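You operate a simulated robot arm through the tools that you are given. There is no shell and no other tool.

You are at the controls of a simulated robot arm. One attempt, no reset.

## Task
Prove the gauge on the set block, then gauge and sort the sleeve beside it.
Fine: 1.5 mm goes to rework, less to pass; set block back where it lay, slider open. Set down upright: set block.

It is judged by the outcome, as a careful person would: the job done as asked, and still so three seconds after it is handed in. It fails if anything else is knocked over, pushed out of place, dropped, spilled or broken.

## Robot
A 7-joint arm with a fingered hand, fixed in place. Base frame: the origin is on the floor under the middle of its stand, x ahead of it, y to its left, z up; the work surface is at about z = 0.88. Lengths are in m, angles in rad, forces in N, time in s.
With the tool pointing down near the work surface it reaches from about 0.18 to 0.8 m from the base axis. Its first joint turns from -2.897 to 2.897 rad. Payload 4.9 kg.
Tool frame: the origin (TCP) lies between the finger pads and is the grasp point; the fingertips stand 0.032 m ahead of it; z points along the fingers, y is the line along which they close. The gripper opens to 0.192 m; its body begins 0.089 m behind the TCP. The gripper is a hand of 3 fingers: y runs from the thumb to the fingers, the wrist lies at [0, 0, -0.267] in the tool frame, and closing takes about 1.5 s.
Orientation is that of the tool frame in the base frame, as [roll, pitch, yaw] about the fixed x, y, z axes, in that order (R = Rz(yaw) Ry(pitch) Rx(roll)). With the fingers straight down and closing along the base's y, the tool's x points along the base's -x, its y along +y and its z along -z.

## Interface
- The arm moves only by the tool send_rows. Its arguments are lists of equal length, an entry for each row: "dp": the shift along the tool's x, y, z in cm, a list of three; "dr": the turn, a rotation vector about the tool's x, y, z in degrees, a list of three. In form: {"dp": [[dx, dy, dz], ...], "dr": [[wx, wy, wz], ...]}. A call has 1 to 20 rows; each row is the pose to reach, as a shift and turn from the pose commanded when the call began, along the tool's axes at that moment. "jaw" is the opening, from 0 (shut) to 1 (fully open), set as the call begins (left out, the last holds). Rows are played at 5 a second. More than 0.05 m and 0.15 rad between two rows, or a gripper value outside its range, and nothing of the call is played. Where a pose cannot be reached the arm comes as near as it can. A force on the tool above 40 N (or 10 N above the force at the start of the call, whichever is more), or a blocked arm, ends the call early, and 0.2 s more pass. Each finger travels about 0.153 m/s and halts on what it meets, pressing with about 30 N; the grip force reading is that of the motor and also rises with nothing between the fingers. The clock runs only during rows and for 0.2 s after the last one: add rows that repeat a pose to give the fingers time. It gives the time, the measured TCP pose, the force on the tool (base axes), the opening and the grip force at its end, in the units of the frame above (readings bear some noise), with the torque about the TCP (base axes, N m) and any sound that the robot's microphone picked up.
- Cameras (640 x 400 px; columns grow to the right, rows downward): "scene" is fixed at [0.4006, -0.6493, 1.4587]; the picture's right is [0.98, -0.21, 0.00], its down [-0.14, -0.64, -0.75] and it looks along [0.15, 0.74, -0.66] (base axes); focal length 328 px, centre (320, 200). "wrist" rides on the gripper at [0.08, -0.046, -0.113] in the tool frame; the picture's right is [0.50, 0.87, 0.00], its down [-0.67, 0.39, -0.63] and it looks along [-0.55, 0.32, 0.78] (tool axes); focal length 226 px, centre (320, 200). There is no depth. A picture from a camera that has moved, and an enlarged one, comes with that camera's place and axes in the base frame and with its lens.
- capture(camera): a new picture of that camera. No time passes.
- set_grasp(shape): the hand has 3 fingers and takes this shape, open, in about a second: jaw (thumb against the fingers, like two jaws); tri (thumb and two fingers); tip (a fingertip pinch); poke (one finger out to press); point (the index stretched); flat (the hand flat); cup (the hand cupped); fist (a fist). The gripper value then closes the fingers along that shape, each until it touches; the sizes above hold for jaw. It gives what a move gives, with no picture.
- enlarge(camera, box): a new picture of the part [left, top, right, bottom] of that camera's present view, enlarged. No time passes.
- close_job(): hands the job in; it is judged then, once.

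Places have to be worked out from the pictures, the camera data and where the tool is seen. Open the gripper and draw the arm clear of the work before you hand the job in, unless the task says otherwise.

The tools are called by a JSON object that holds its "op" and its "data". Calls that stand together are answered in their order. send_rows: Moves the arm, as the interface text tells. Its arguments: {"type":"object","properties":{"dp":{"type":"array"},"dr":{"type":"array"},"jaw":{"type":"number"}},"required":["dp","dr"]} The other tools are called the same way: set_grasp (shape) gives the hand a shape; capture (camera) takes a picture; enlarge (camera, box) takes an enlarged picture of a part of a camera's view; close_job () hands the job in.

At the start:

```text
clock: 0.0
position: [0.4742, -0.1731, 1.1396]
tool_rot: [-3.141, -0.001, 3.141]
wrist_force: [0.1, 0.1, -0.3]
ft_torque: [-0.04, -0.04, 0.04]
width: 0.1923
grasp_force: 0.0
shape: jaw
```

scene: 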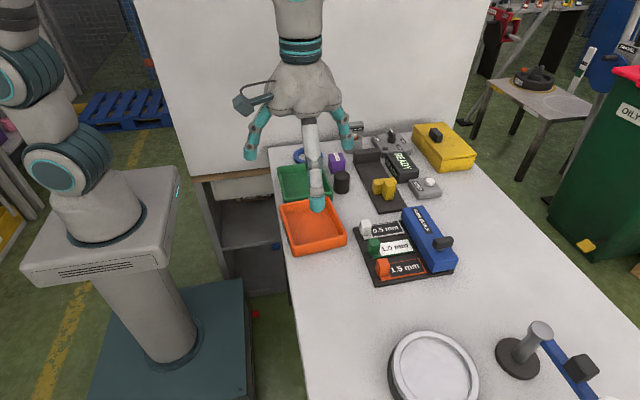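
wrist: 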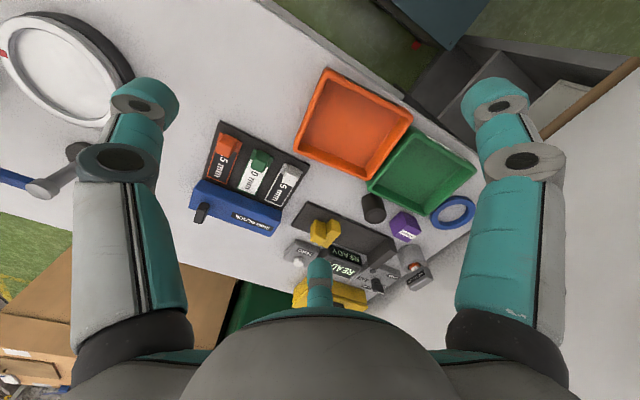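

The overview shows a gauge with a readout, some small parts, and two trays. I'll enlarge the areas of interest to identify the gauge, the set block and the sleeve.

{"op": "enlarge", "data": {"camera": "scene", "box": [270, 110, 490, 220]}}

{"op": "enlarge", "data": {"camera": "scene", "box": [340, 190, 480, 300]}}

{"op": "enlarge", "data": {"camera": "wrist", "box": [270, 170, 480, 320]}}

```text
2.91 times, centred on (380, 165) of scene
camera zoom: at [0.4006, -0.6493, 1.4587], right [0.98, -0.21, 0.0], down [-0.14, -0.64, -0.75], along [0.15, 0.74, -0.66], focal length 954 px, centre (146, 302)
```

zoom: 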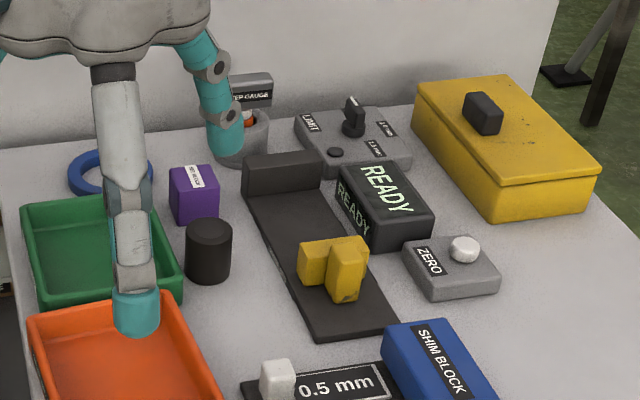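

```text
3.64 times, centred on (410, 245) of scene
camera zoom: at [0.4006, -0.6493, 1.4587], right [0.98, -0.21, 0.0], down [-0.14, -0.64, -0.75], along [0.15, 0.74, -0.66], focal length 1192 px, centre (-7, 36)
```

zoom: 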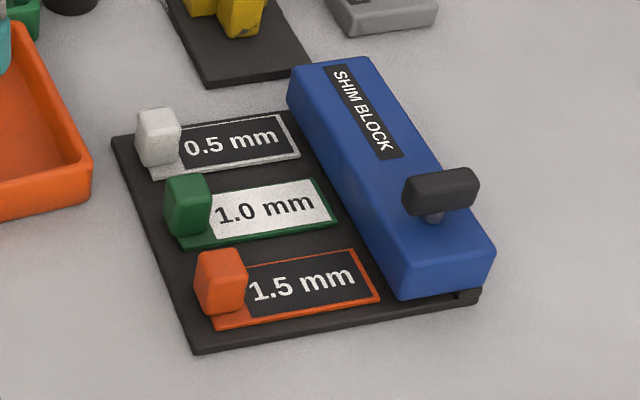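

```text
2.67 times, centred on (375, 245) of wrist
camera zoom: at [0.3928, -0.2181, 1.2529], right [-0.5, 0.87, 0.0], down [0.67, 0.39, 0.63], along [0.55, 0.32, -0.78], focal length 603 px, centre (173, 80)
```

zoom: 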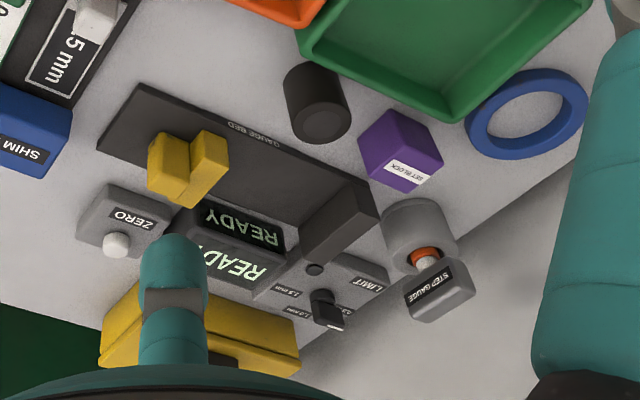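

I can see a gauge bed with a yellow slider, a READY display, a ZERO button, a LIMIT selector, the purple set block, a black sleeve and a step gauge in a holder. I'll enlarge more to read the labels.

{"op": "enlarge", "data": {"camera": "scene", "box": [365, 120, 425, 160]}}

{"op": "enlarge", "data": {"camera": "scene", "box": [320, 145, 410, 215]}}

{"op": "enlarge", "data": {"camera": "wrist", "box": [350, 250, 440, 310]}}

{"op": "enlarge", "data": {"camera": "wrist", "box": [290, 60, 480, 210]}}

```text
10.00 times, centred on (395, 140) of scene
camera zoom: at [0.4006, -0.6493, 1.4587], right [0.98, -0.21, 0.0], down [-0.14, -0.64, -0.75], along [0.15, 0.74, -0.66], focal length 3279 px, centre (-430, 800)
```

zoom: 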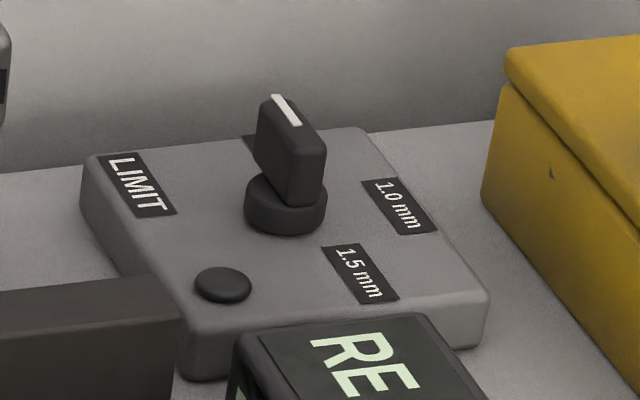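

```text
5.71 times, centred on (365, 180) of scene
camera zoom: at [0.4006, -0.6493, 1.4587], right [0.98, -0.21, 0.0], down [-0.14, -0.64, -0.75], along [0.15, 0.74, -0.66], focal length 1874 px, centre (63, 314)
```

zoom: 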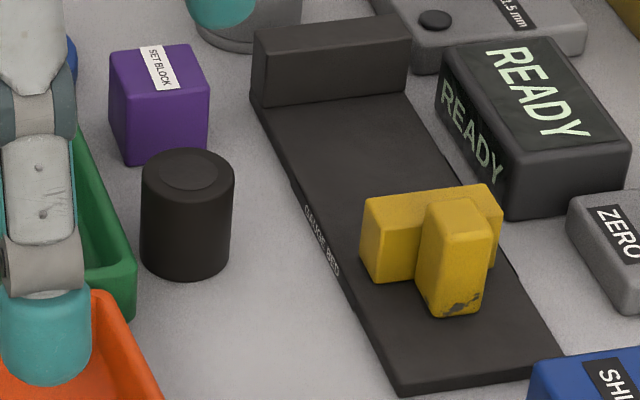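

```text
6.67 times, centred on (395, 280) of wrist
camera zoom: at [0.3928, -0.2181, 1.2529], right [-0.5, 0.87, 0.0], down [0.67, 0.39, 0.63], along [0.55, 0.32, -0.78], focal length 1507 px, centre (-180, -333)
```

zoom: 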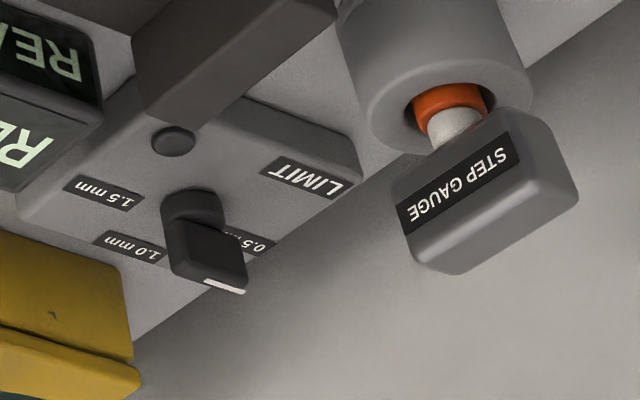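

```text
2.67 times, centred on (385, 135) of wrist
camera zoom: at [0.3928, -0.2181, 1.2529], right [-0.5, 0.87, 0.0], down [0.67, 0.39, 0.63], along [0.55, 0.32, -0.78], focal length 603 px, centre (147, 373)
```

zoom: 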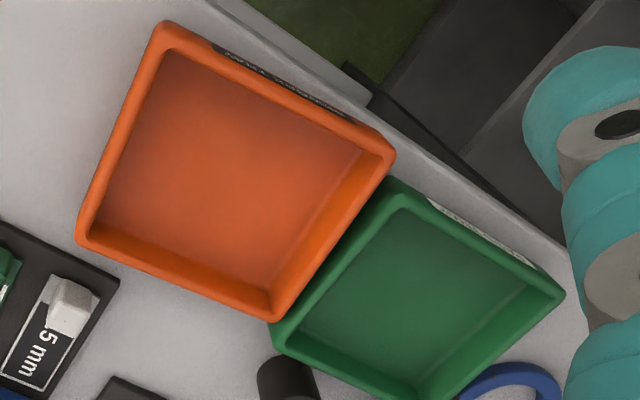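

The selector has 0.5/1.0/1.5 mm positions and the gauge shows READY. I'll draw the hand back and up to clear the scene view and get a better wrist view of the gauge, block and sleeve.

{"op": "send_rows", "data": {"dp": [[2.48, 2.46, -2.2], [4.96, 4.92, -4.4], [7.44, 7.38, -6.6], [9.92, 9.84, -8.8], [12.4, 12.3, -11.0], [12.4, 12.3, -11.0]], "dr": [[0, 0, 0], [0, 0, 0], [0, 0, 0], [0, 0, 0], [0, 0, 0], [0, 0, 0]]}}

{"op": "capture", "data": {"camera": "scene"}}

{"op": "capture", "data": {"camera": "wrist"}}

```text
clock: 1.4
position: [0.3477, -0.0498, 1.2517]
tool_rot: [3.141, 0.0, 3.14]
wrist_force: [0.2, 1.1, 0.6]
ft_torque: [0.02, -0.06, 0.02]
width: 0.1917
grasp_force: 0.0
shape: jaw
```

```text
taken
```

scene: 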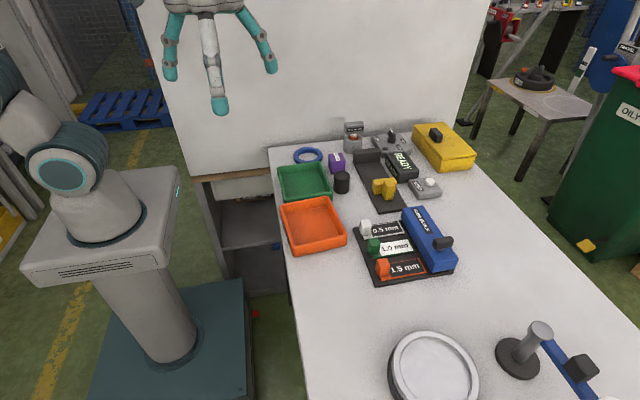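

```text
taken
camera wrist: at [0.2681, -0.0952, 1.366], right [-0.5, 0.87, 0.0], down [0.67, 0.39, 0.63], along [0.55, 0.32, -0.78], focal length 226 px, centre (320, 200)
```

wrist: 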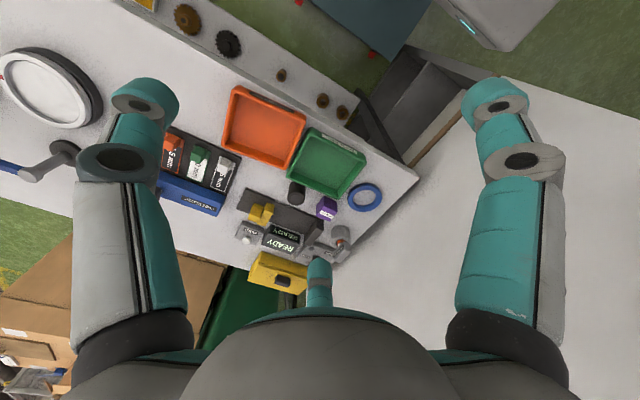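

Now the scene is unobstructed. I'll enlarge the key regions from both cameras for measurements.

{"op": "enlarge", "data": {"camera": "scene", "box": [320, 145, 400, 195]}}

{"op": "enlarge", "data": {"camera": "scene", "box": [340, 145, 436, 215]}}

{"op": "enlarge", "data": {"camera": "scene", "box": [270, 140, 360, 260]}}

{"op": "enlarge", "data": {"camera": "wrist", "box": [280, 170, 360, 230]}}

{"op": "enlarge", "data": {"camera": "wrist", "box": [230, 175, 350, 265]}}

{"op": "enlarge", "data": {"camera": "wrist", "box": [220, 80, 390, 200]}}

```text
8.00 times, centred on (360, 170) of scene
camera zoom: at [0.4006, -0.6493, 1.4587], right [0.98, -0.21, 0.0], down [-0.14, -0.64, -0.75], along [0.15, 0.74, -0.66], focal length 2623 px, centre (0, 440)
```

zoom: 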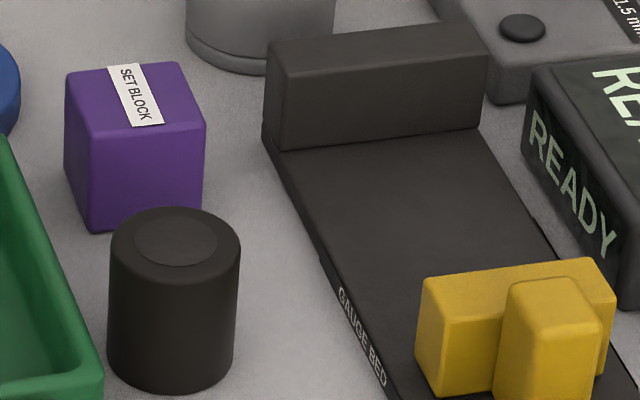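

```text
5.71 times, centred on (388, 180) of scene
camera zoom: at [0.4006, -0.6493, 1.4587], right [0.98, -0.21, 0.0], down [-0.14, -0.64, -0.75], along [0.15, 0.74, -0.66], focal length 1874 px, centre (-69, 314)
```

zoom: 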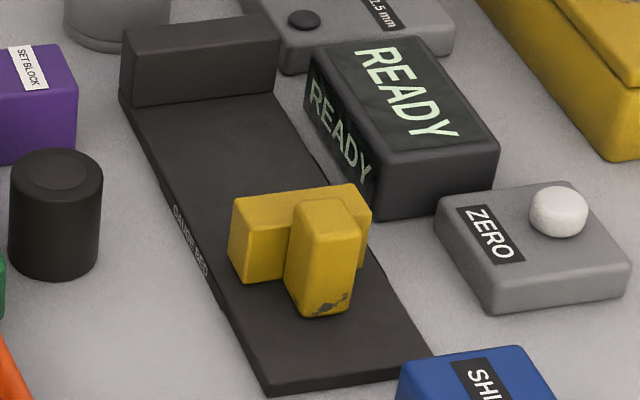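

```text
3.33 times, centred on (315, 200) of scene
camera zoom: at [0.4006, -0.6493, 1.4587], right [0.98, -0.21, 0.0], down [-0.14, -0.64, -0.75], along [0.15, 0.74, -0.66], focal length 1093 px, centre (337, 200)
```

zoom: 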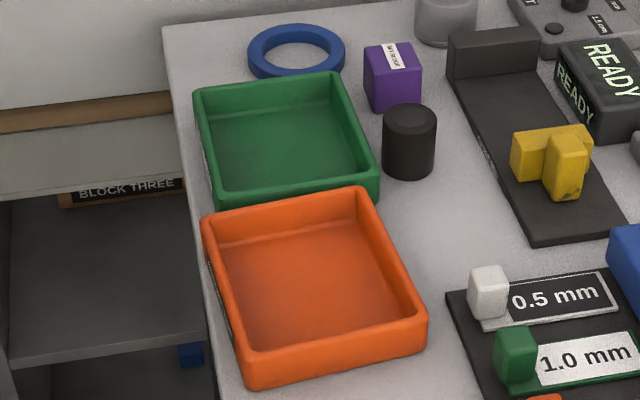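

```text
6.67 times, centred on (320, 200) of wrist
camera zoom: at [0.2681, -0.0952, 1.366], right [-0.5, 0.87, 0.0], down [0.67, 0.39, 0.63], along [0.55, 0.32, -0.78], focal length 1507 px, centre (320, 200)
```

zoom: 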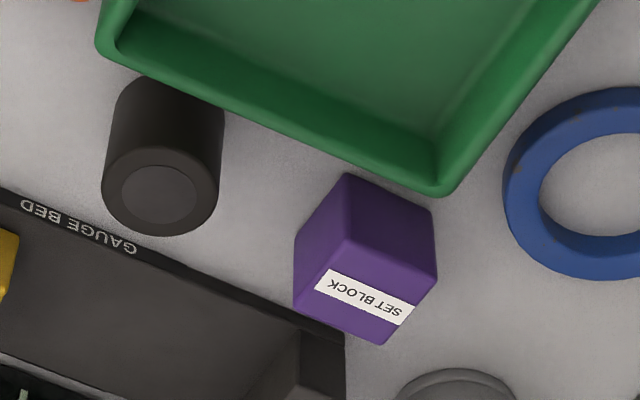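

```text
4.44 times, centred on (290, 220) of wrist
camera zoom: at [0.2681, -0.0952, 1.366], right [-0.5, 0.87, 0.0], down [0.67, 0.39, 0.63], along [0.55, 0.32, -0.78], focal length 1005 px, centre (453, 111)
```

zoom: 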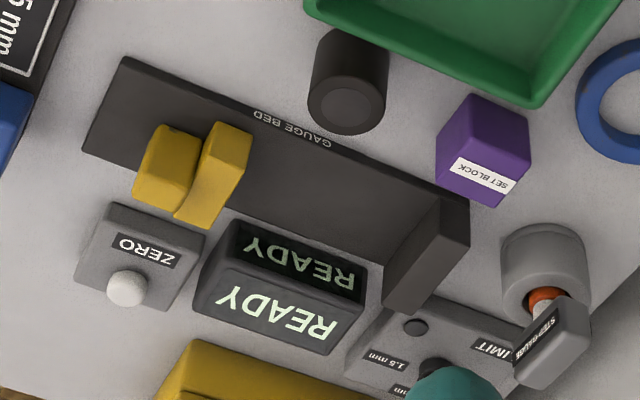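

```text
3.33 times, centred on (305, 140) of wrist
camera zoom: at [0.2681, -0.0952, 1.366], right [-0.5, 0.87, 0.0], down [0.67, 0.39, 0.63], along [0.55, 0.32, -0.78], focal length 754 px, centre (370, 400)
```

zoom: 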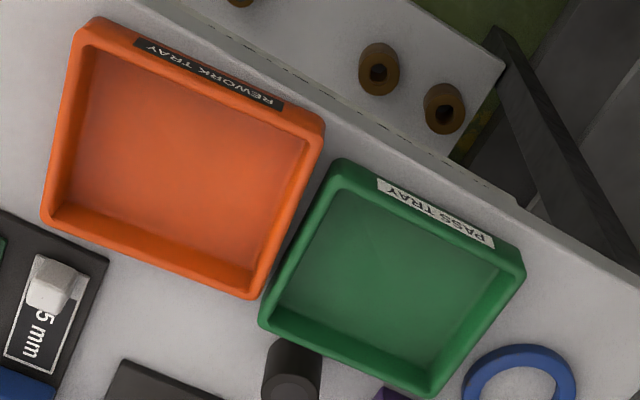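

Labels read: orange is the REWORK TRAY, green is the PASS TRAY. The set block is at about (0.613, 0.126, top 0.922), the sleeve at about (0.603, 0.030, top 0.929), and the bed spans x 0.67–0.75 with the anvil face near y 0.13. I'll test how the jaw shape closes while in free air.

{"op": "send_rows", "data": {"dp": [[0, 0, 0], [0, 0, 0], [0, 0, 0], [0, 0, 0], [0, 0, 0], [0, 0, 0], [0, 0, 0], [0, 0, 0]], "dr": [[0, 0, 0], [0, 0, 0], [0, 0, 0], [0, 0, 0], [0, 0, 0], [0, 0, 0], [0, 0, 0], [0, 0, 0]], "jaw": 0.4}}

{"op": "capture", "data": {"camera": "wrist"}}

{"op": "enlarge", "data": {"camera": "scene", "box": [130, 0, 310, 120]}}

```text
clock: 3.2
position: [0.3472, -0.0489, 1.2526]
tool_rot: [3.14, 0.001, 3.139]
wrist_force: [-0.8, 0.0, 0.3]
ft_torque: [0.0, 0.01, 0.0]
width: 0.077
grasp_force: 0.0
shape: jaw
```

```text
taken
camera wrist: at [0.2684, -0.0954, 1.366], right [-0.5, 0.87, 0.0], down [0.67, 0.39, 0.63], along [0.55, 0.32, -0.78], focal length 226 px, centre (320, 200)
```

wrist: 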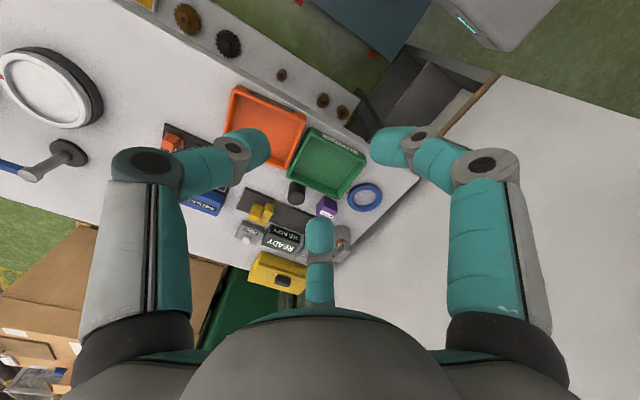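

```text
3.33 times, centred on (220, 60) of scene
camera zoom: at [0.4006, -0.6493, 1.4587], right [0.98, -0.21, 0.0], down [-0.14, -0.64, -0.75], along [0.15, 0.74, -0.66], focal length 1093 px, centre (653, 667)
```

zoom: 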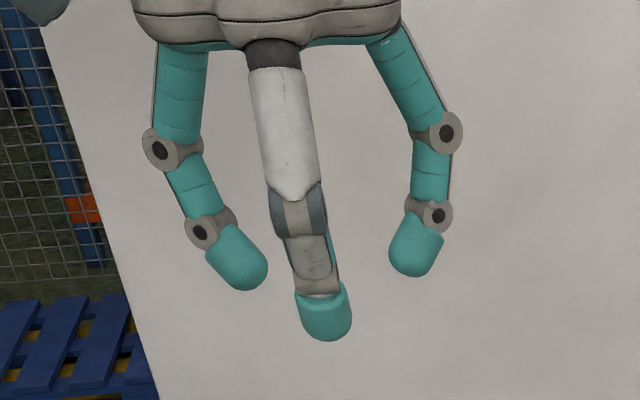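

The jaw shape closes the three fingers toward a common centre. I'll close further to about block width to see where the tips end up.

{"op": "send_rows", "data": {"dp": [[0, 0, 0], [0, 0, 0], [0, 0, 0], [0, 0, 0], [0, 0, 0], [0, 0, 0]], "dr": [[0, 0, 0], [0, 0, 0], [0, 0, 0], [0, 0, 0], [0, 0, 0], [0, 0, 0]], "jaw": 0.22}}

{"op": "capture", "data": {"camera": "wrist"}}

{"op": "enlarge", "data": {"camera": "scene", "box": [130, 0, 310, 120]}}

{"op": "send_rows", "data": {"dp": [[0, 0, 0], [0, 0, 0], [0, 0, 0], [0, 0, 0], [0, 0, 0], [0, 0, 0]], "dr": [[0, 0, 0], [0, 0, 0], [0, 0, 0], [0, 0, 0], [0, 0, 0], [0, 0, 0]], "jaw": 0.0}}

{"op": "capture", "data": {"camera": "wrist"}}

{"op": "enlarge", "data": {"camera": "scene", "box": [130, 0, 310, 120]}}

```text
clock: 4.6
position: [0.3484, -0.0501, 1.2536]
tool_rot: [3.141, 0.0, 3.14]
wrist_force: [-1.0, 0.0, -0.5]
ft_torque: [-0.02, 0.01, -0.02]
width: 0.0425
grasp_force: 0.0
shape: jaw
```

```text
taken
camera wrist: at [0.2684, -0.0954, 1.366], right [-0.5, 0.87, 0.0], down [0.67, 0.39, 0.63], along [0.55, 0.32, -0.78], focal length 226 px, centre (320, 200)
```

wrist: 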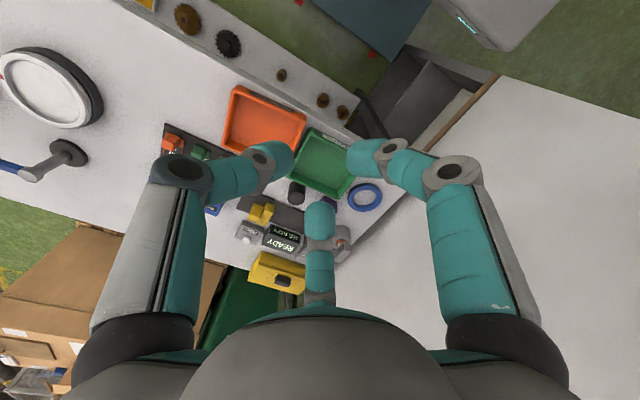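

```text
3.33 times, centred on (220, 60) of scene
camera zoom: at [0.4006, -0.6493, 1.4587], right [0.98, -0.21, 0.0], down [-0.14, -0.64, -0.75], along [0.15, 0.74, -0.66], focal length 1093 px, centre (653, 667)
```

zoom: 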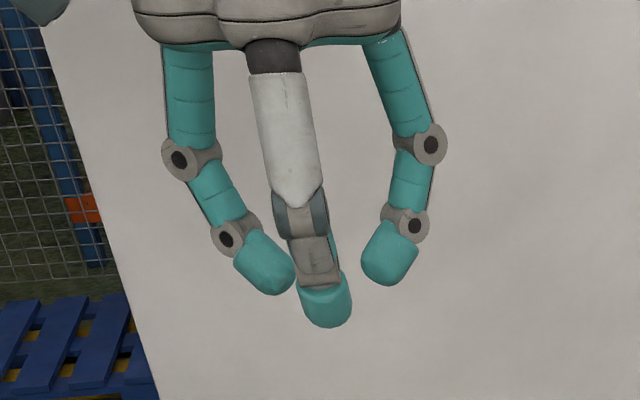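

```text
clock: 6.0
position: [0.3482, -0.0487, 1.252]
tool_rot: [3.141, 0.002, -3.141]
wrist_force: [-0.3, 0.2, 0.4]
ft_torque: [-0.02, 0.02, 0.0]
width: 0.0001
grasp_force: 29.8
shape: jaw
```

```text
taken
camera wrist: at [0.2684, -0.0954, 1.3659], right [-0.5, 0.87, 0.0], down [0.67, 0.39, 0.63], along [0.55, 0.32, -0.78], focal length 226 px, centre (320, 200)
```

wrist: 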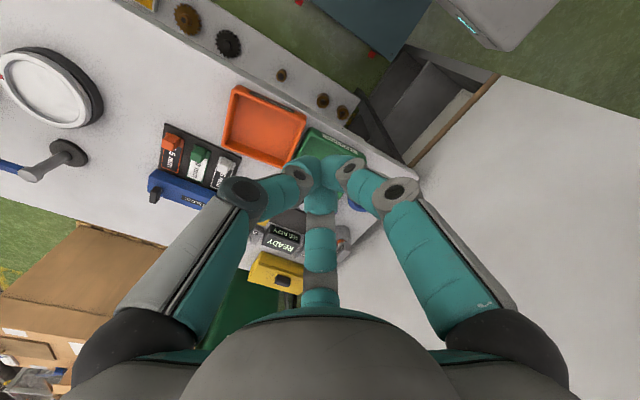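

```text
3.33 times, centred on (220, 60) of scene
camera zoom: at [0.4006, -0.6493, 1.4587], right [0.98, -0.21, 0.0], down [-0.14, -0.64, -0.75], along [0.15, 0.74, -0.66], focal length 1093 px, centre (653, 667)
```

zoom: 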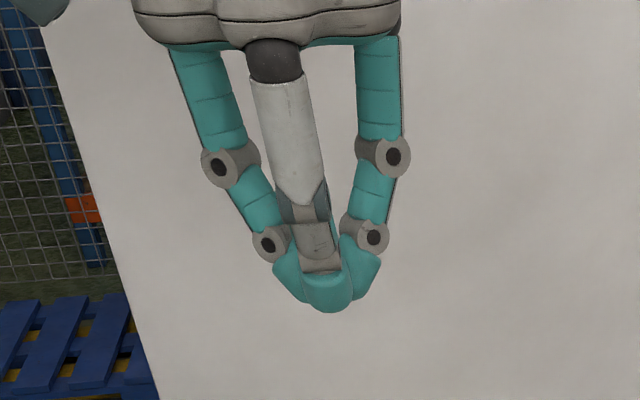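

Jaw is a centric three-finger grip. I'll check how "tip" and "tri" look, since a pinch may suit the square set block and slider handle better.

{"op": "set_grasp", "data": {"shape": "tip"}}

{"op": "capture", "data": {"camera": "wrist"}}

{"op": "enlarge", "data": {"camera": "scene", "box": [130, 0, 310, 120]}}

{"op": "set_grasp", "data": {"shape": "tri"}}

{"op": "capture", "data": {"camera": "wrist"}}

{"op": "enlarge", "data": {"camera": "scene", "box": [130, 0, 310, 120]}}

{"op": "set_grasp", "data": {"shape": "poke"}}

{"op": "capture", "data": {"camera": "wrist"}}

{"op": "enlarge", "data": {"camera": "scene", "box": [130, 0, 310, 120]}}

```text
clock: 6.9
position: [0.3485, -0.0496, 1.252]
tool_rot: [-3.141, 0.001, -3.141]
wrist_force: [-1.1, 0.6, 0.5]
ft_torque: [-0.02, -0.07, -0.01]
width: 0.1918
grasp_force: 0.1
shape: tip
```

```text
taken
camera wrist: at [0.2684, -0.0954, 1.3659], right [-0.5, 0.87, 0.0], down [0.67, 0.39, 0.63], along [0.55, 0.32, -0.78], focal length 226 px, centre (320, 200)
```

wrist: 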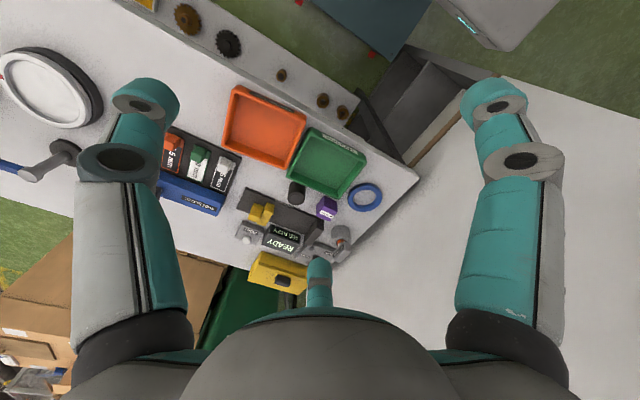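

```text
3.33 times, centred on (220, 60) of scene
camera zoom: at [0.4006, -0.6493, 1.4587], right [0.98, -0.21, 0.0], down [-0.14, -0.64, -0.75], along [0.15, 0.74, -0.66], focal length 1093 px, centre (653, 667)
```

zoom: 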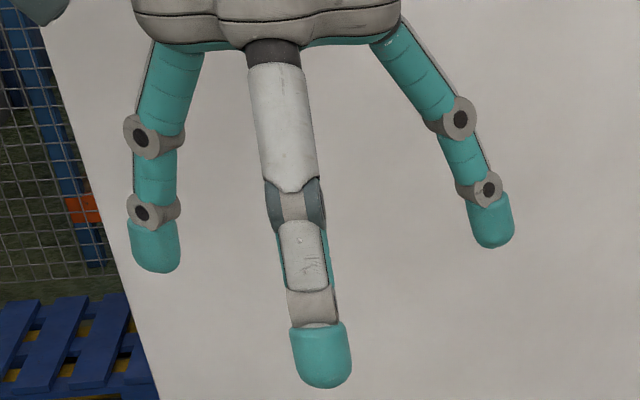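

```text
clock: 7.8
position: [0.3487, -0.0495, 1.2513]
tool_rot: [3.141, 0.002, 3.14]
wrist_force: [0.6, 0.4, 0.0]
ft_torque: [0.0, 0.04, -0.01]
width: 0.1917
grasp_force: 0.0
shape: tri
```

```text
taken
camera wrist: at [0.2684, -0.0954, 1.366], right [-0.5, 0.87, 0.0], down [0.67, 0.39, 0.63], along [0.55, 0.32, -0.78], focal length 226 px, centre (320, 200)
```

wrist: 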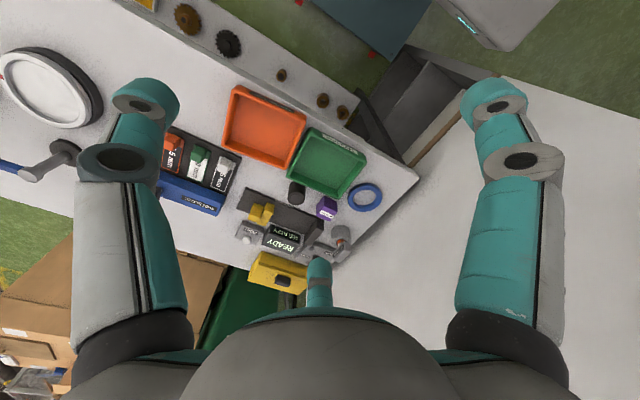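

```text
3.33 times, centred on (220, 60) of scene
camera zoom: at [0.4006, -0.6493, 1.4587], right [0.98, -0.21, 0.0], down [-0.14, -0.64, -0.75], along [0.15, 0.74, -0.66], focal length 1093 px, centre (653, 667)
```

zoom: 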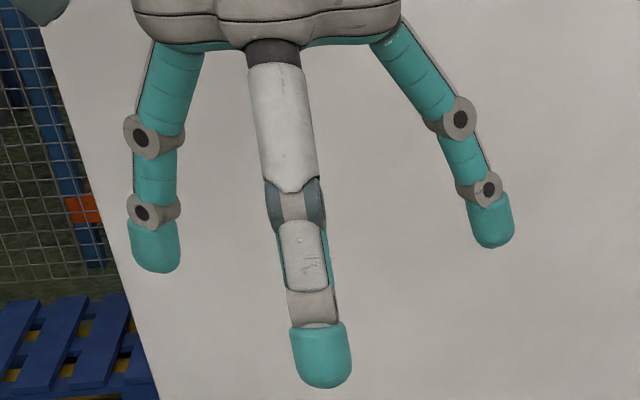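

```text
clock: 8.7
position: [0.3476, -0.0499, 1.2528]
tool_rot: [3.141, -0.001, -3.141]
wrist_force: [0.5, 0.9, -0.3]
ft_torque: [0.01, 0.0, -0.02]
width: 0.0001
grasp_force: 0.1
shape: poke
```

```text
taken
camera wrist: at [0.2684, -0.0954, 1.366], right [-0.5, 0.87, 0.0], down [0.67, 0.39, 0.63], along [0.55, 0.32, -0.78], focal length 226 px, centre (320, 200)
```

wrist: 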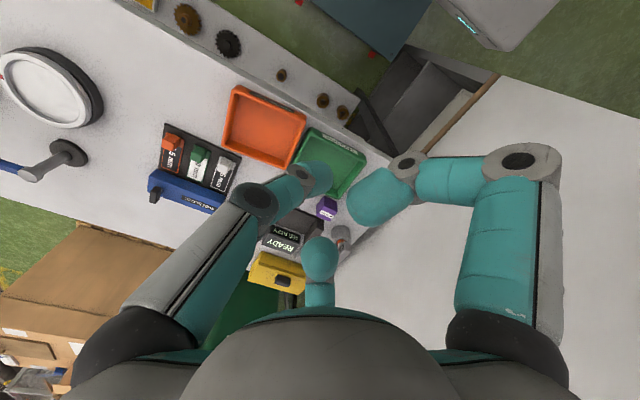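

```text
3.33 times, centred on (220, 60) of scene
camera zoom: at [0.4006, -0.6493, 1.4587], right [0.98, -0.21, 0.0], down [-0.14, -0.64, -0.75], along [0.15, 0.74, -0.66], focal length 1093 px, centre (653, 667)
```

zoom: 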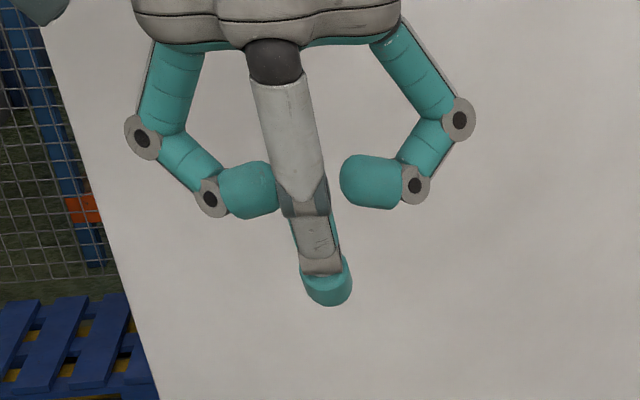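

Poke extends one finger near the tool axis, useful for pushing and pressing. I'll check whether "tip" closes differently from "jaw".

{"op": "set_grasp", "data": {"shape": "tip"}}

{"op": "send_rows", "data": {"dp": [[0, 0, 0], [0, 0, 0], [0, 0, 0], [0, 0, 0], [0, 0, 0], [0, 0, 0], [0, 0, 0]], "dr": [[0, 0, 0], [0, 0, 0], [0, 0, 0], [0, 0, 0], [0, 0, 0], [0, 0, 0], [0, 0, 0]], "jaw": 0.22}}

{"op": "capture", "data": {"camera": "wrist"}}

{"op": "enlarge", "data": {"camera": "scene", "box": [130, 0, 310, 120]}}

{"op": "set_grasp", "data": {"shape": "tri"}}

{"op": "send_rows", "data": {"dp": [[0, 0, 0], [0, 0, 0], [0, 0, 0], [0, 0, 0], [0, 0, 0], [0, 0, 0], [0, 0, 0]], "dr": [[0, 0, 0], [0, 0, 0], [0, 0, 0], [0, 0, 0], [0, 0, 0], [0, 0, 0], [0, 0, 0]], "jaw": 0.22}}

{"op": "enlarge", "data": {"camera": "scene", "box": [130, 0, 310, 120]}}

```text
clock: 9.6
position: [0.3481, -0.049, 1.2524]
tool_rot: [-3.141, 0.001, 3.14]
wrist_force: [-0.2, 0.1, -0.2]
ft_torque: [0.01, -0.03, 0.0]
width: 0.1918
grasp_force: 0.0
shape: tip
```

```text
clock: 11.2
position: [0.3484, -0.0499, 1.2522]
tool_rot: [3.141, 0.0, 3.141]
wrist_force: [0.4, -0.2, -0.2]
ft_torque: [0.0, 0.01, 0.01]
width: 0.0425
grasp_force: 0.0
shape: tip
```

```text
taken
camera wrist: at [0.2684, -0.0954, 1.3659], right [-0.5, 0.87, 0.0], down [0.67, 0.39, 0.63], along [0.55, 0.32, -0.78], focal length 226 px, centre (320, 200)
```

wrist: 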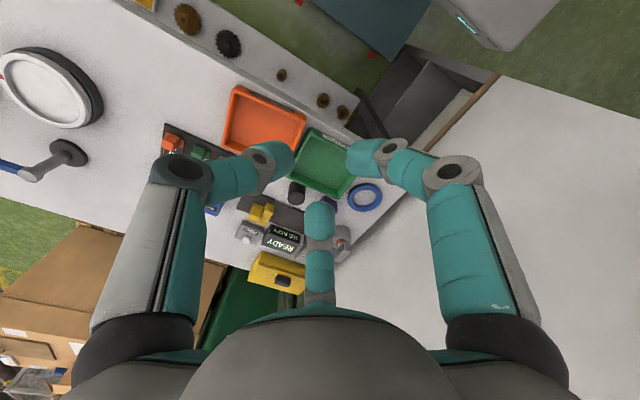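

```text
3.33 times, centred on (220, 60) of scene
camera zoom: at [0.4006, -0.6493, 1.4587], right [0.98, -0.21, 0.0], down [-0.14, -0.64, -0.75], along [0.15, 0.74, -0.66], focal length 1093 px, centre (653, 667)
```

zoom: 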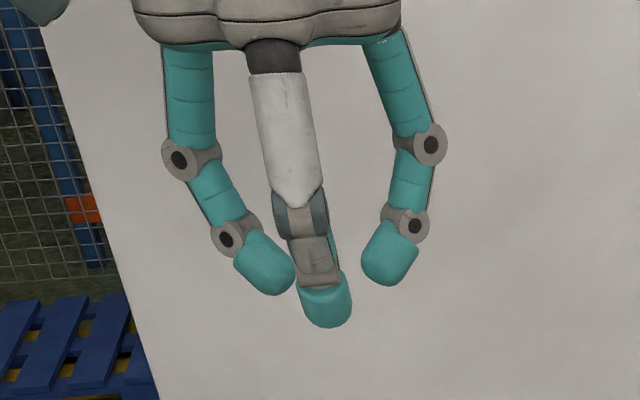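

```text
clock: 12.1
position: [0.3489, -0.0493, 1.2525]
tool_rot: [3.14, -0.001, 3.141]
wrist_force: [0.9, -0.2, 1.4]
ft_torque: [0.0, 0.04, -0.01]
width: 0.192
grasp_force: 0.1
shape: tri
```

```text
clock: 13.7
position: [0.3477, -0.0492, 1.2523]
tool_rot: [-3.141, 0.0, -3.141]
wrist_force: [0.9, -0.6, 0.4]
ft_torque: [-0.01, -0.01, 0.02]
width: 0.0428
grasp_force: 0.0
shape: tri
```

```text
3.33 times, centred on (220, 60) of scene
camera zoom: at [0.4006, -0.6493, 1.4587], right [0.98, -0.21, 0.0], down [-0.14, -0.64, -0.75], along [0.15, 0.74, -0.66], focal length 1093 px, centre (653, 667)
```

zoom: 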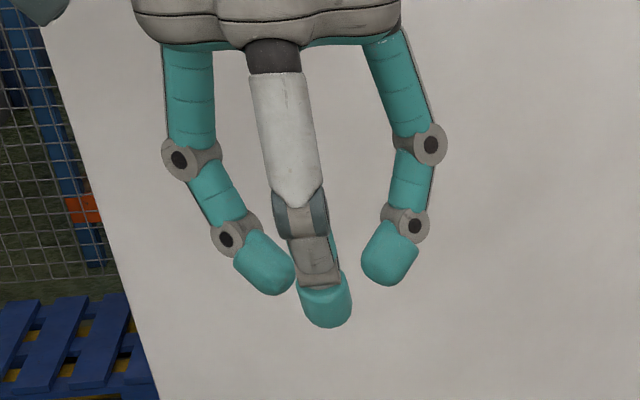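

All three pinch shapes close the same way (three fingers at 120°). I'll reopen the hand and zoom in on the slider, the block surroundings and the tray edge for accurate geometry.

{"op": "enlarge", "data": {"camera": "scene", "box": [365, 170, 405, 200]}}

{"op": "set_grasp", "data": {"shape": "jaw"}}

{"op": "enlarge", "data": {"camera": "wrist", "box": [240, 195, 290, 230]}}

{"op": "enlarge", "data": {"camera": "wrist", "box": [280, 175, 360, 265]}}

{"op": "enlarge", "data": {"camera": "scene", "box": [310, 130, 380, 190]}}

```text
13.33 times, centred on (385, 185) of scene
camera zoom: at [0.4006, -0.6493, 1.4587], right [0.98, -0.21, 0.0], down [-0.14, -0.64, -0.75], along [0.15, 0.74, -0.66], focal length 4372 px, centre (-547, 400)
```

zoom: 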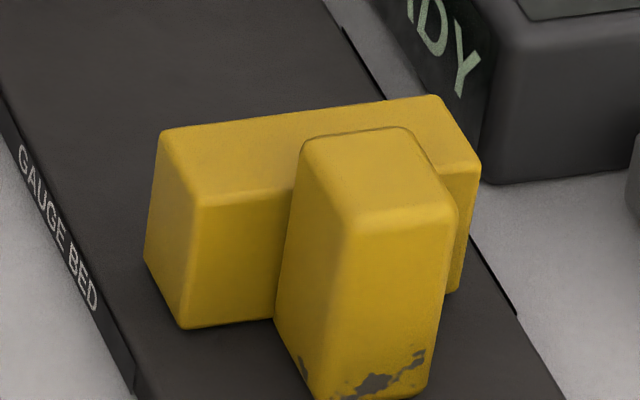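

```text
clock: 14.6
position: [0.3486, -0.05, 1.2519]
tool_rot: [-3.141, 0.0, 3.141]
wrist_force: [-1.2, 1.0, 0.1]
ft_torque: [0.07, 0.0, 0.01]
width: 0.1917
grasp_force: 0.1
shape: jaw
```

```text
11.43 times, centred on (265, 212) of wrist
camera zoom: at [0.2684, -0.0954, 1.3659], right [-0.5, 0.87, 0.0], down [0.67, 0.39, 0.63], along [0.55, 0.32, -0.78], focal length 2584 px, centre (949, 57)
```

zoom: 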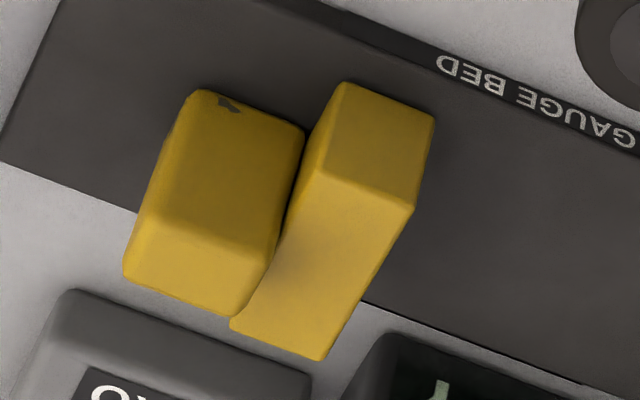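

```text
4.44 times, centred on (320, 220) of wrist
camera zoom: at [0.2684, -0.0954, 1.3659], right [-0.5, 0.87, 0.0], down [0.67, 0.39, 0.63], along [0.55, 0.32, -0.78], focal length 1005 px, centre (320, 111)
```

zoom: 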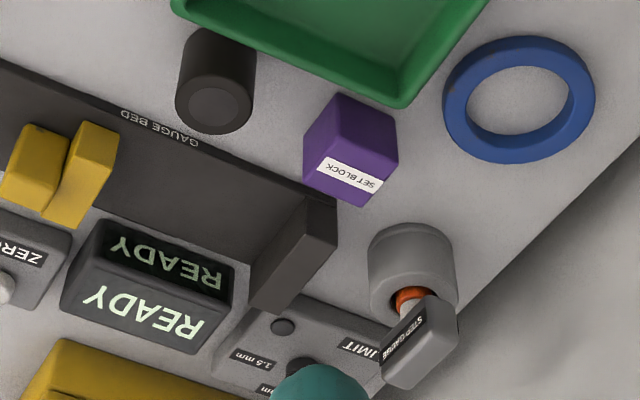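

```text
6.67 times, centred on (345, 160) of scene
camera zoom: at [0.4006, -0.6493, 1.4587], right [0.98, -0.21, 0.0], down [-0.14, -0.64, -0.75], along [0.15, 0.74, -0.66], focal length 2186 px, centre (153, 467)
```

zoom: 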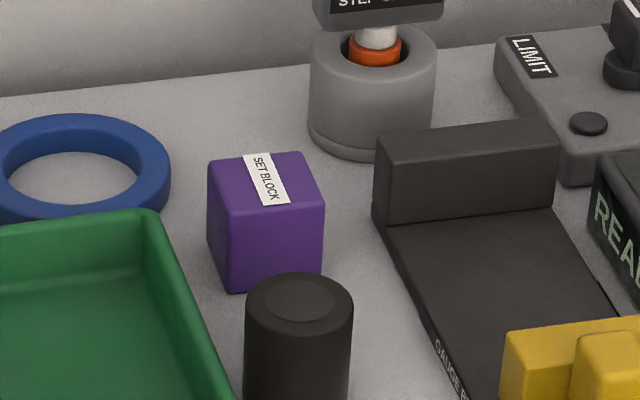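

The block is about 42 mm cubed, axis-aligned, centred near (0.614, 0.126). The best finger directions there avoid the tray, sleeve and step gauge, so I'll move above it with the hand turned 90° (thumb toward +x), staying high.

{"op": "send_rows", "data": {"dp": [[-2.25, 1.47, 1.27], [-4.5, 2.93, 2.53], [-6.74, 4.4, 3.8], [-8.99, 5.87, 5.07], [-11.2, 7.33, 6.33], [-13.5, 8.8, 7.6], [-15.7, 10.3, 8.87], [-18.0, 11.7, 10.1], [-20.2, 13.2, 11.4], [-22.5, 14.7, 12.7], [-24.7, 16.1, 13.9], [-26.96, 17.6, 15.2], [-26.96, 17.6, 15.2]], "dr": [[0, 0, -7.5], [0, 0, -15], [0, 0, -22.5], [0, 0, -30], [0, 0, -37.5], [0, 0, -45], [0, 0, -52.5], [0, 0, -60], [0, 0, -67.5], [0, 0, -75], [0, 0, -82.5], [0, 0, -90], [0, 0, -90]], "jaw": 0.42}}

{"op": "capture", "data": {"camera": "scene"}}

{"op": "capture", "data": {"camera": "wrist"}}

```text
clock: 17.4
position: [0.6221, 0.1267, 1.0965]
tool_rot: [3.141, 0.0, -1.57]
wrist_force: [0.8, 0.0, -0.4]
ft_torque: [0.01, 0.04, 0.02]
width: 0.0808
grasp_force: 0.0
shape: jaw
```

```text
taken
```

scene: 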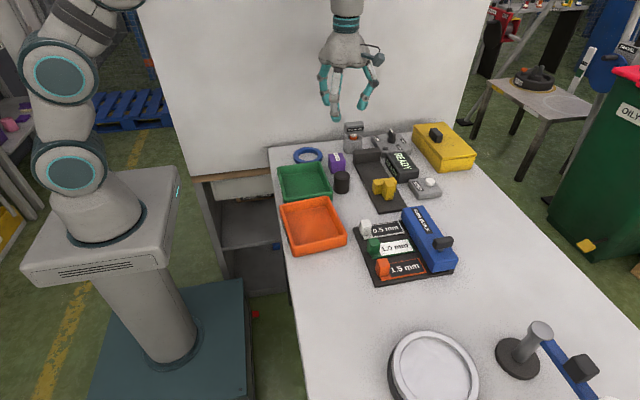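

```text
taken
camera wrist: at [0.6678, 0.0476, 1.2099], right [-0.87, -0.5, 0.0], down [-0.39, 0.67, 0.63], along [-0.32, 0.55, -0.78], focal length 226 px, centre (320, 200)
```

wrist: 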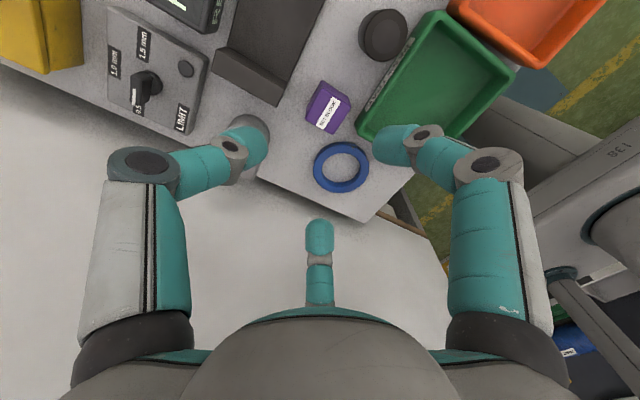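

The hand is above the block with the thumb toward +x. This new viewpoint lets me check the block position and also the LIMIT selector.

{"op": "enlarge", "data": {"camera": "wrist", "box": [280, 60, 380, 140]}}

{"op": "enlarge", "data": {"camera": "wrist", "box": [100, 30, 220, 140]}}

{"op": "enlarge", "data": {"camera": "scene", "box": [300, 30, 420, 190]}}

```text
5.00 times, centred on (330, 100) of wrist
camera zoom: at [0.6678, 0.0476, 1.2099], right [-0.87, -0.5, 0.0], down [-0.39, 0.67, 0.63], along [-0.32, 0.55, -0.78], focal length 1130 px, centre (270, 700)
```

zoom: 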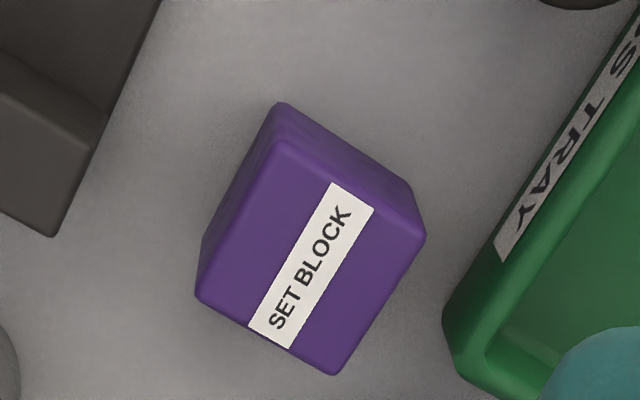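

```text
3.64 times, centred on (160, 85) of wrist
camera zoom: at [0.6678, 0.0476, 1.2099], right [-0.87, -0.5, 0.0], down [-0.39, 0.67, 0.63], along [-0.32, 0.55, -0.78], focal length 822 px, centre (902, 618)
```

zoom: 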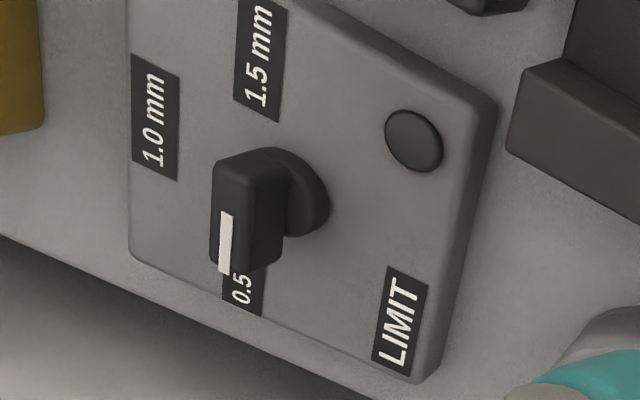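

```text
2.50 times, centred on (360, 110) of scene
camera zoom: at [0.4006, -0.6493, 1.4587], right [0.98, -0.21, 0.0], down [-0.14, -0.64, -0.75], along [0.15, 0.74, -0.66], focal length 820 px, centre (220, 425)
```

zoom: 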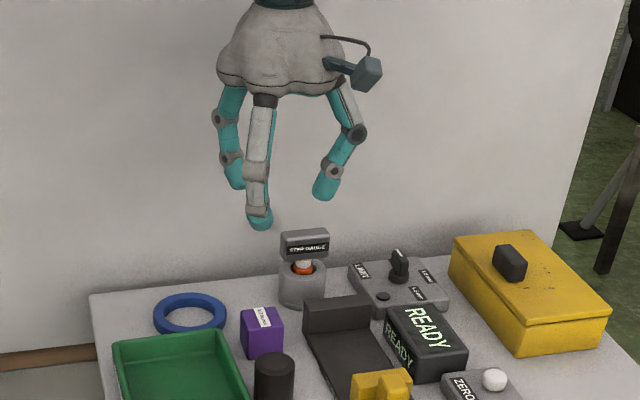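

The LIMIT selector points at 0.5 mm, and the block re-measures at about (0.6135, 0.125). I'll narrow the opening slightly and descend to just above the block to check alignment.

{"op": "send_rows", "data": {"dp": [[0, 0, 2.7], [0, 0, 5.4], [0, 0, 8.1], [0, 0, 10.6], [0, 0, 10.6], [0, 0, 10.6]], "dr": [[0, 0, 0], [0, 0, 0], [0, 0, 0], [0, 0, 0], [0, 0, 0], [0, 0, 0]], "jaw": 0.38}}

{"op": "enlarge", "data": {"camera": "scene", "box": [290, 70, 410, 200]}}

{"op": "capture", "data": {"camera": "wrist"}}

```text
clock: 18.8
position: [0.6212, 0.1249, 0.9925]
tool_rot: [3.141, 0.001, -1.571]
wrist_force: [-0.3, -0.6, 0.0]
ft_torque: [0.03, 0.0, 0.01]
width: 0.073
grasp_force: 0.1
shape: jaw
```

```text
3.08 times, centred on (350, 135) of scene
camera zoom: at [0.4006, -0.6493, 1.4587], right [0.98, -0.21, 0.0], down [-0.14, -0.64, -0.75], along [0.15, 0.74, -0.66], focal length 1009 px, centre (228, 400)
```

zoom: 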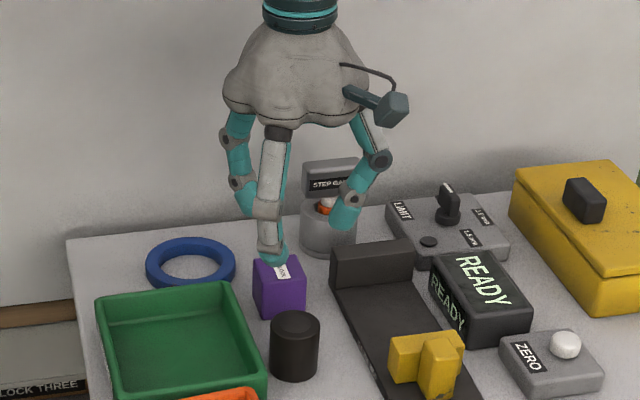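

```text
taken
camera wrist: at [0.6666, 0.0452, 1.1061], right [-0.87, -0.5, 0.0], down [-0.39, 0.67, 0.63], along [-0.32, 0.55, -0.78], focal length 226 px, centre (320, 200)
```

wrist: 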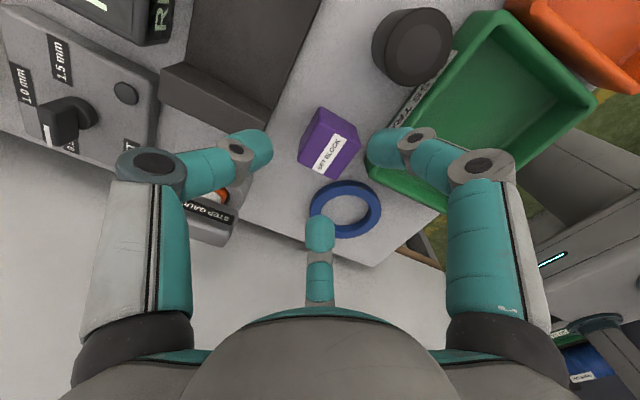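

TCP is about 7 mm toward +x from the block centre; I'll trim that to about 4 mm and lower partway so the tips come beside the block top, then check clearance to the sleeve and tray.

{"op": "send_rows", "data": {"dp": [[0, 0.25, 1.5], [0, 0.25, 3.0], [0, 0.25, 4.2], [0, 0.25, 4.2]], "dr": [[0, 0, 0], [0, 0, 0], [0, 0, 0], [0, 0, 0]]}}

{"op": "enlarge", "data": {"camera": "scene", "box": [310, 110, 400, 190]}}

{"op": "enlarge", "data": {"camera": "wrist", "box": [180, 60, 480, 260]}}

```text
clock: 19.8
position: [0.6173, 0.1275, 0.9485]
tool_rot: [-3.141, 0.001, -1.571]
wrist_force: [-2.5, 0.0, 1.2]
ft_torque: [0.01, -0.01, -0.01]
width: 0.0723
grasp_force: 0.1
shape: jaw
```

```text
5.00 times, centred on (355, 150) of scene
camera zoom: at [0.4006, -0.6493, 1.4587], right [0.98, -0.21, 0.0], down [-0.14, -0.64, -0.75], along [0.15, 0.74, -0.66], focal length 1640 px, centre (145, 450)
```

zoom: 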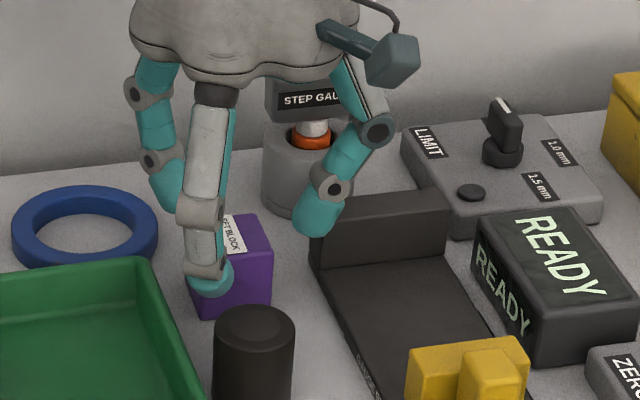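

```text
2.00 times, centred on (330, 160) of wrist
camera zoom: at [0.6629, 0.0477, 1.0625], right [-0.87, -0.5, 0.0], down [-0.39, 0.67, 0.63], along [-0.32, 0.55, -0.78], focal length 452 px, centre (300, 280)
```

zoom: 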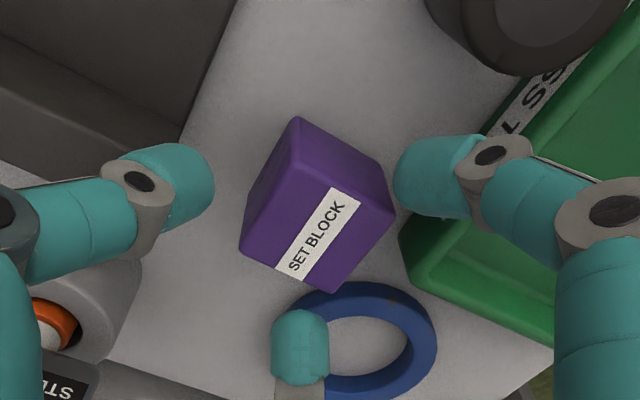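

Fingers straddle the block top with the sleeve and tray clear. The hand sits about 2.5 mm high in y, so I'll correct that while lowering to grip height (TCP z about 0.935).

{"op": "send_rows", "data": {"dp": [[0.25, 0, 0.0], [0.25, 0, 0.7], [0.25, 0, 1.4], [0.25, 0, 1.4]], "dr": [[0, 0, 0], [0, 0, 0], [0, 0, 0], [0, 0, 0]]}}

{"op": "enlarge", "data": {"camera": "scene", "box": [310, 120, 380, 190]}}

{"op": "enlarge", "data": {"camera": "wrist", "box": [200, 60, 460, 240]}}

```text
clock: 20.8
position: [0.6174, 0.1242, 0.9342]
tool_rot: [-3.141, 0.001, -1.573]
wrist_force: [-10.2, -2.4, 11.4]
ft_torque: [-0.03, -0.44, -0.11]
width: 0.0701
grasp_force: 0.0
shape: jaw
```

```text
5.71 times, centred on (345, 155) of scene
camera zoom: at [0.4006, -0.6493, 1.4587], right [0.98, -0.21, 0.0], down [-0.14, -0.64, -0.75], along [0.15, 0.74, -0.66], focal length 1874 px, centre (177, 457)
```

zoom: 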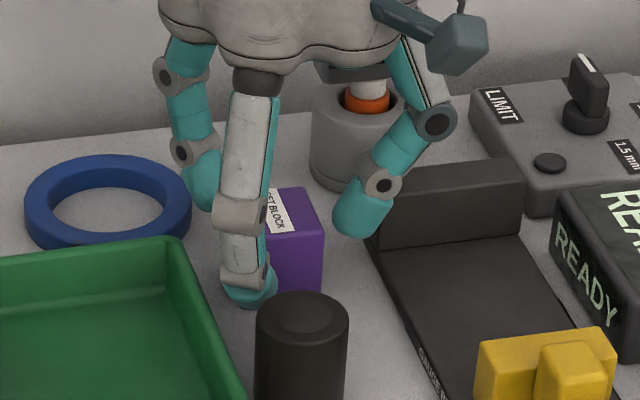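

```text
2.22 times, centred on (330, 150) of wrist
camera zoom: at [0.6621, 0.0451, 1.0486], right [-0.87, -0.5, 0.0], down [-0.39, 0.67, 0.63], along [-0.31, 0.55, -0.78], focal length 502 px, centre (298, 311)
```

zoom: 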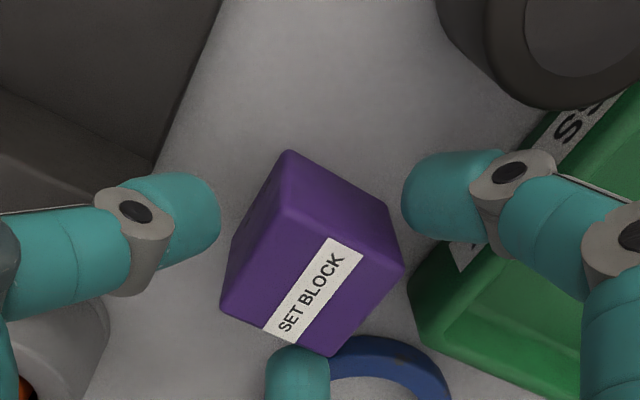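

A 10–11 N side force shows the thumb is touching the anvil corner. I'll back straight up right away and re-plan the approach angle.

{"op": "send_rows", "data": {"dp": [[0, 0, -1.0], [0, 0, -2.5], [0, 0, -2.5]], "dr": [[0, 0, 0], [0, 0, 0], [0, 0, 0]]}}

{"op": "enlarge", "data": {"camera": "scene", "box": [340, 145, 436, 215]}}

{"op": "enlarge", "data": {"camera": "wrist", "box": [340, 0, 500, 150]}}

```text
clock: 21.6
position: [0.6148, 0.1239, 0.959]
tool_rot: [-3.141, -0.001, -1.571]
wrist_force: [0.2, 0.8, 0.4]
ft_torque: [0.02, -0.02, 0.0]
width: 0.0731
grasp_force: 0.0
shape: jaw
```

```text
5.71 times, centred on (388, 180) of scene
camera zoom: at [0.4006, -0.6493, 1.4587], right [0.98, -0.21, 0.0], down [-0.14, -0.64, -0.75], along [0.15, 0.74, -0.66], focal length 1874 px, centre (-69, 314)
```

zoom: 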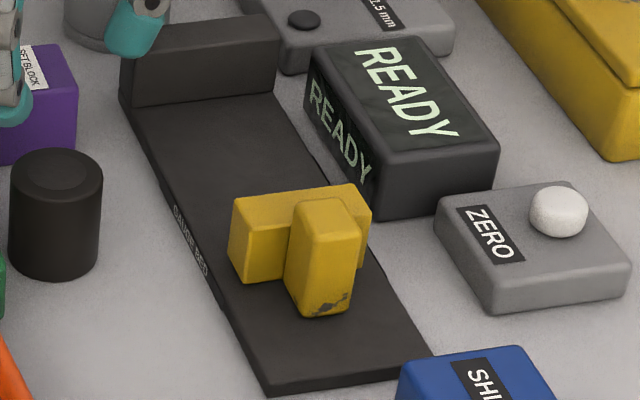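

```text
2.67 times, centred on (420, 75) of wrist
camera zoom: at [0.6616, 0.0446, 1.0727], right [-0.87, -0.5, 0.0], down [-0.39, 0.67, 0.63], along [-0.32, 0.55, -0.78], focal length 603 px, centre (53, 533)
```

zoom: 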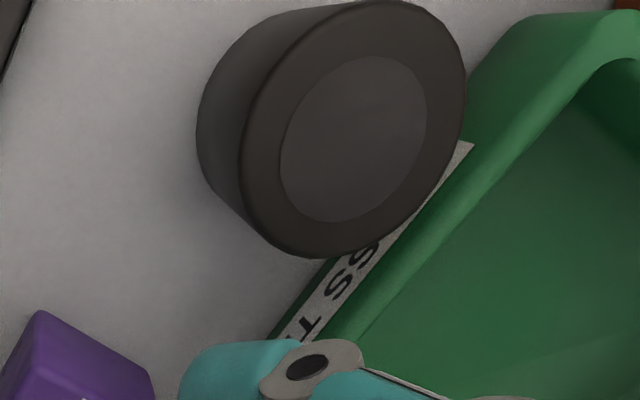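

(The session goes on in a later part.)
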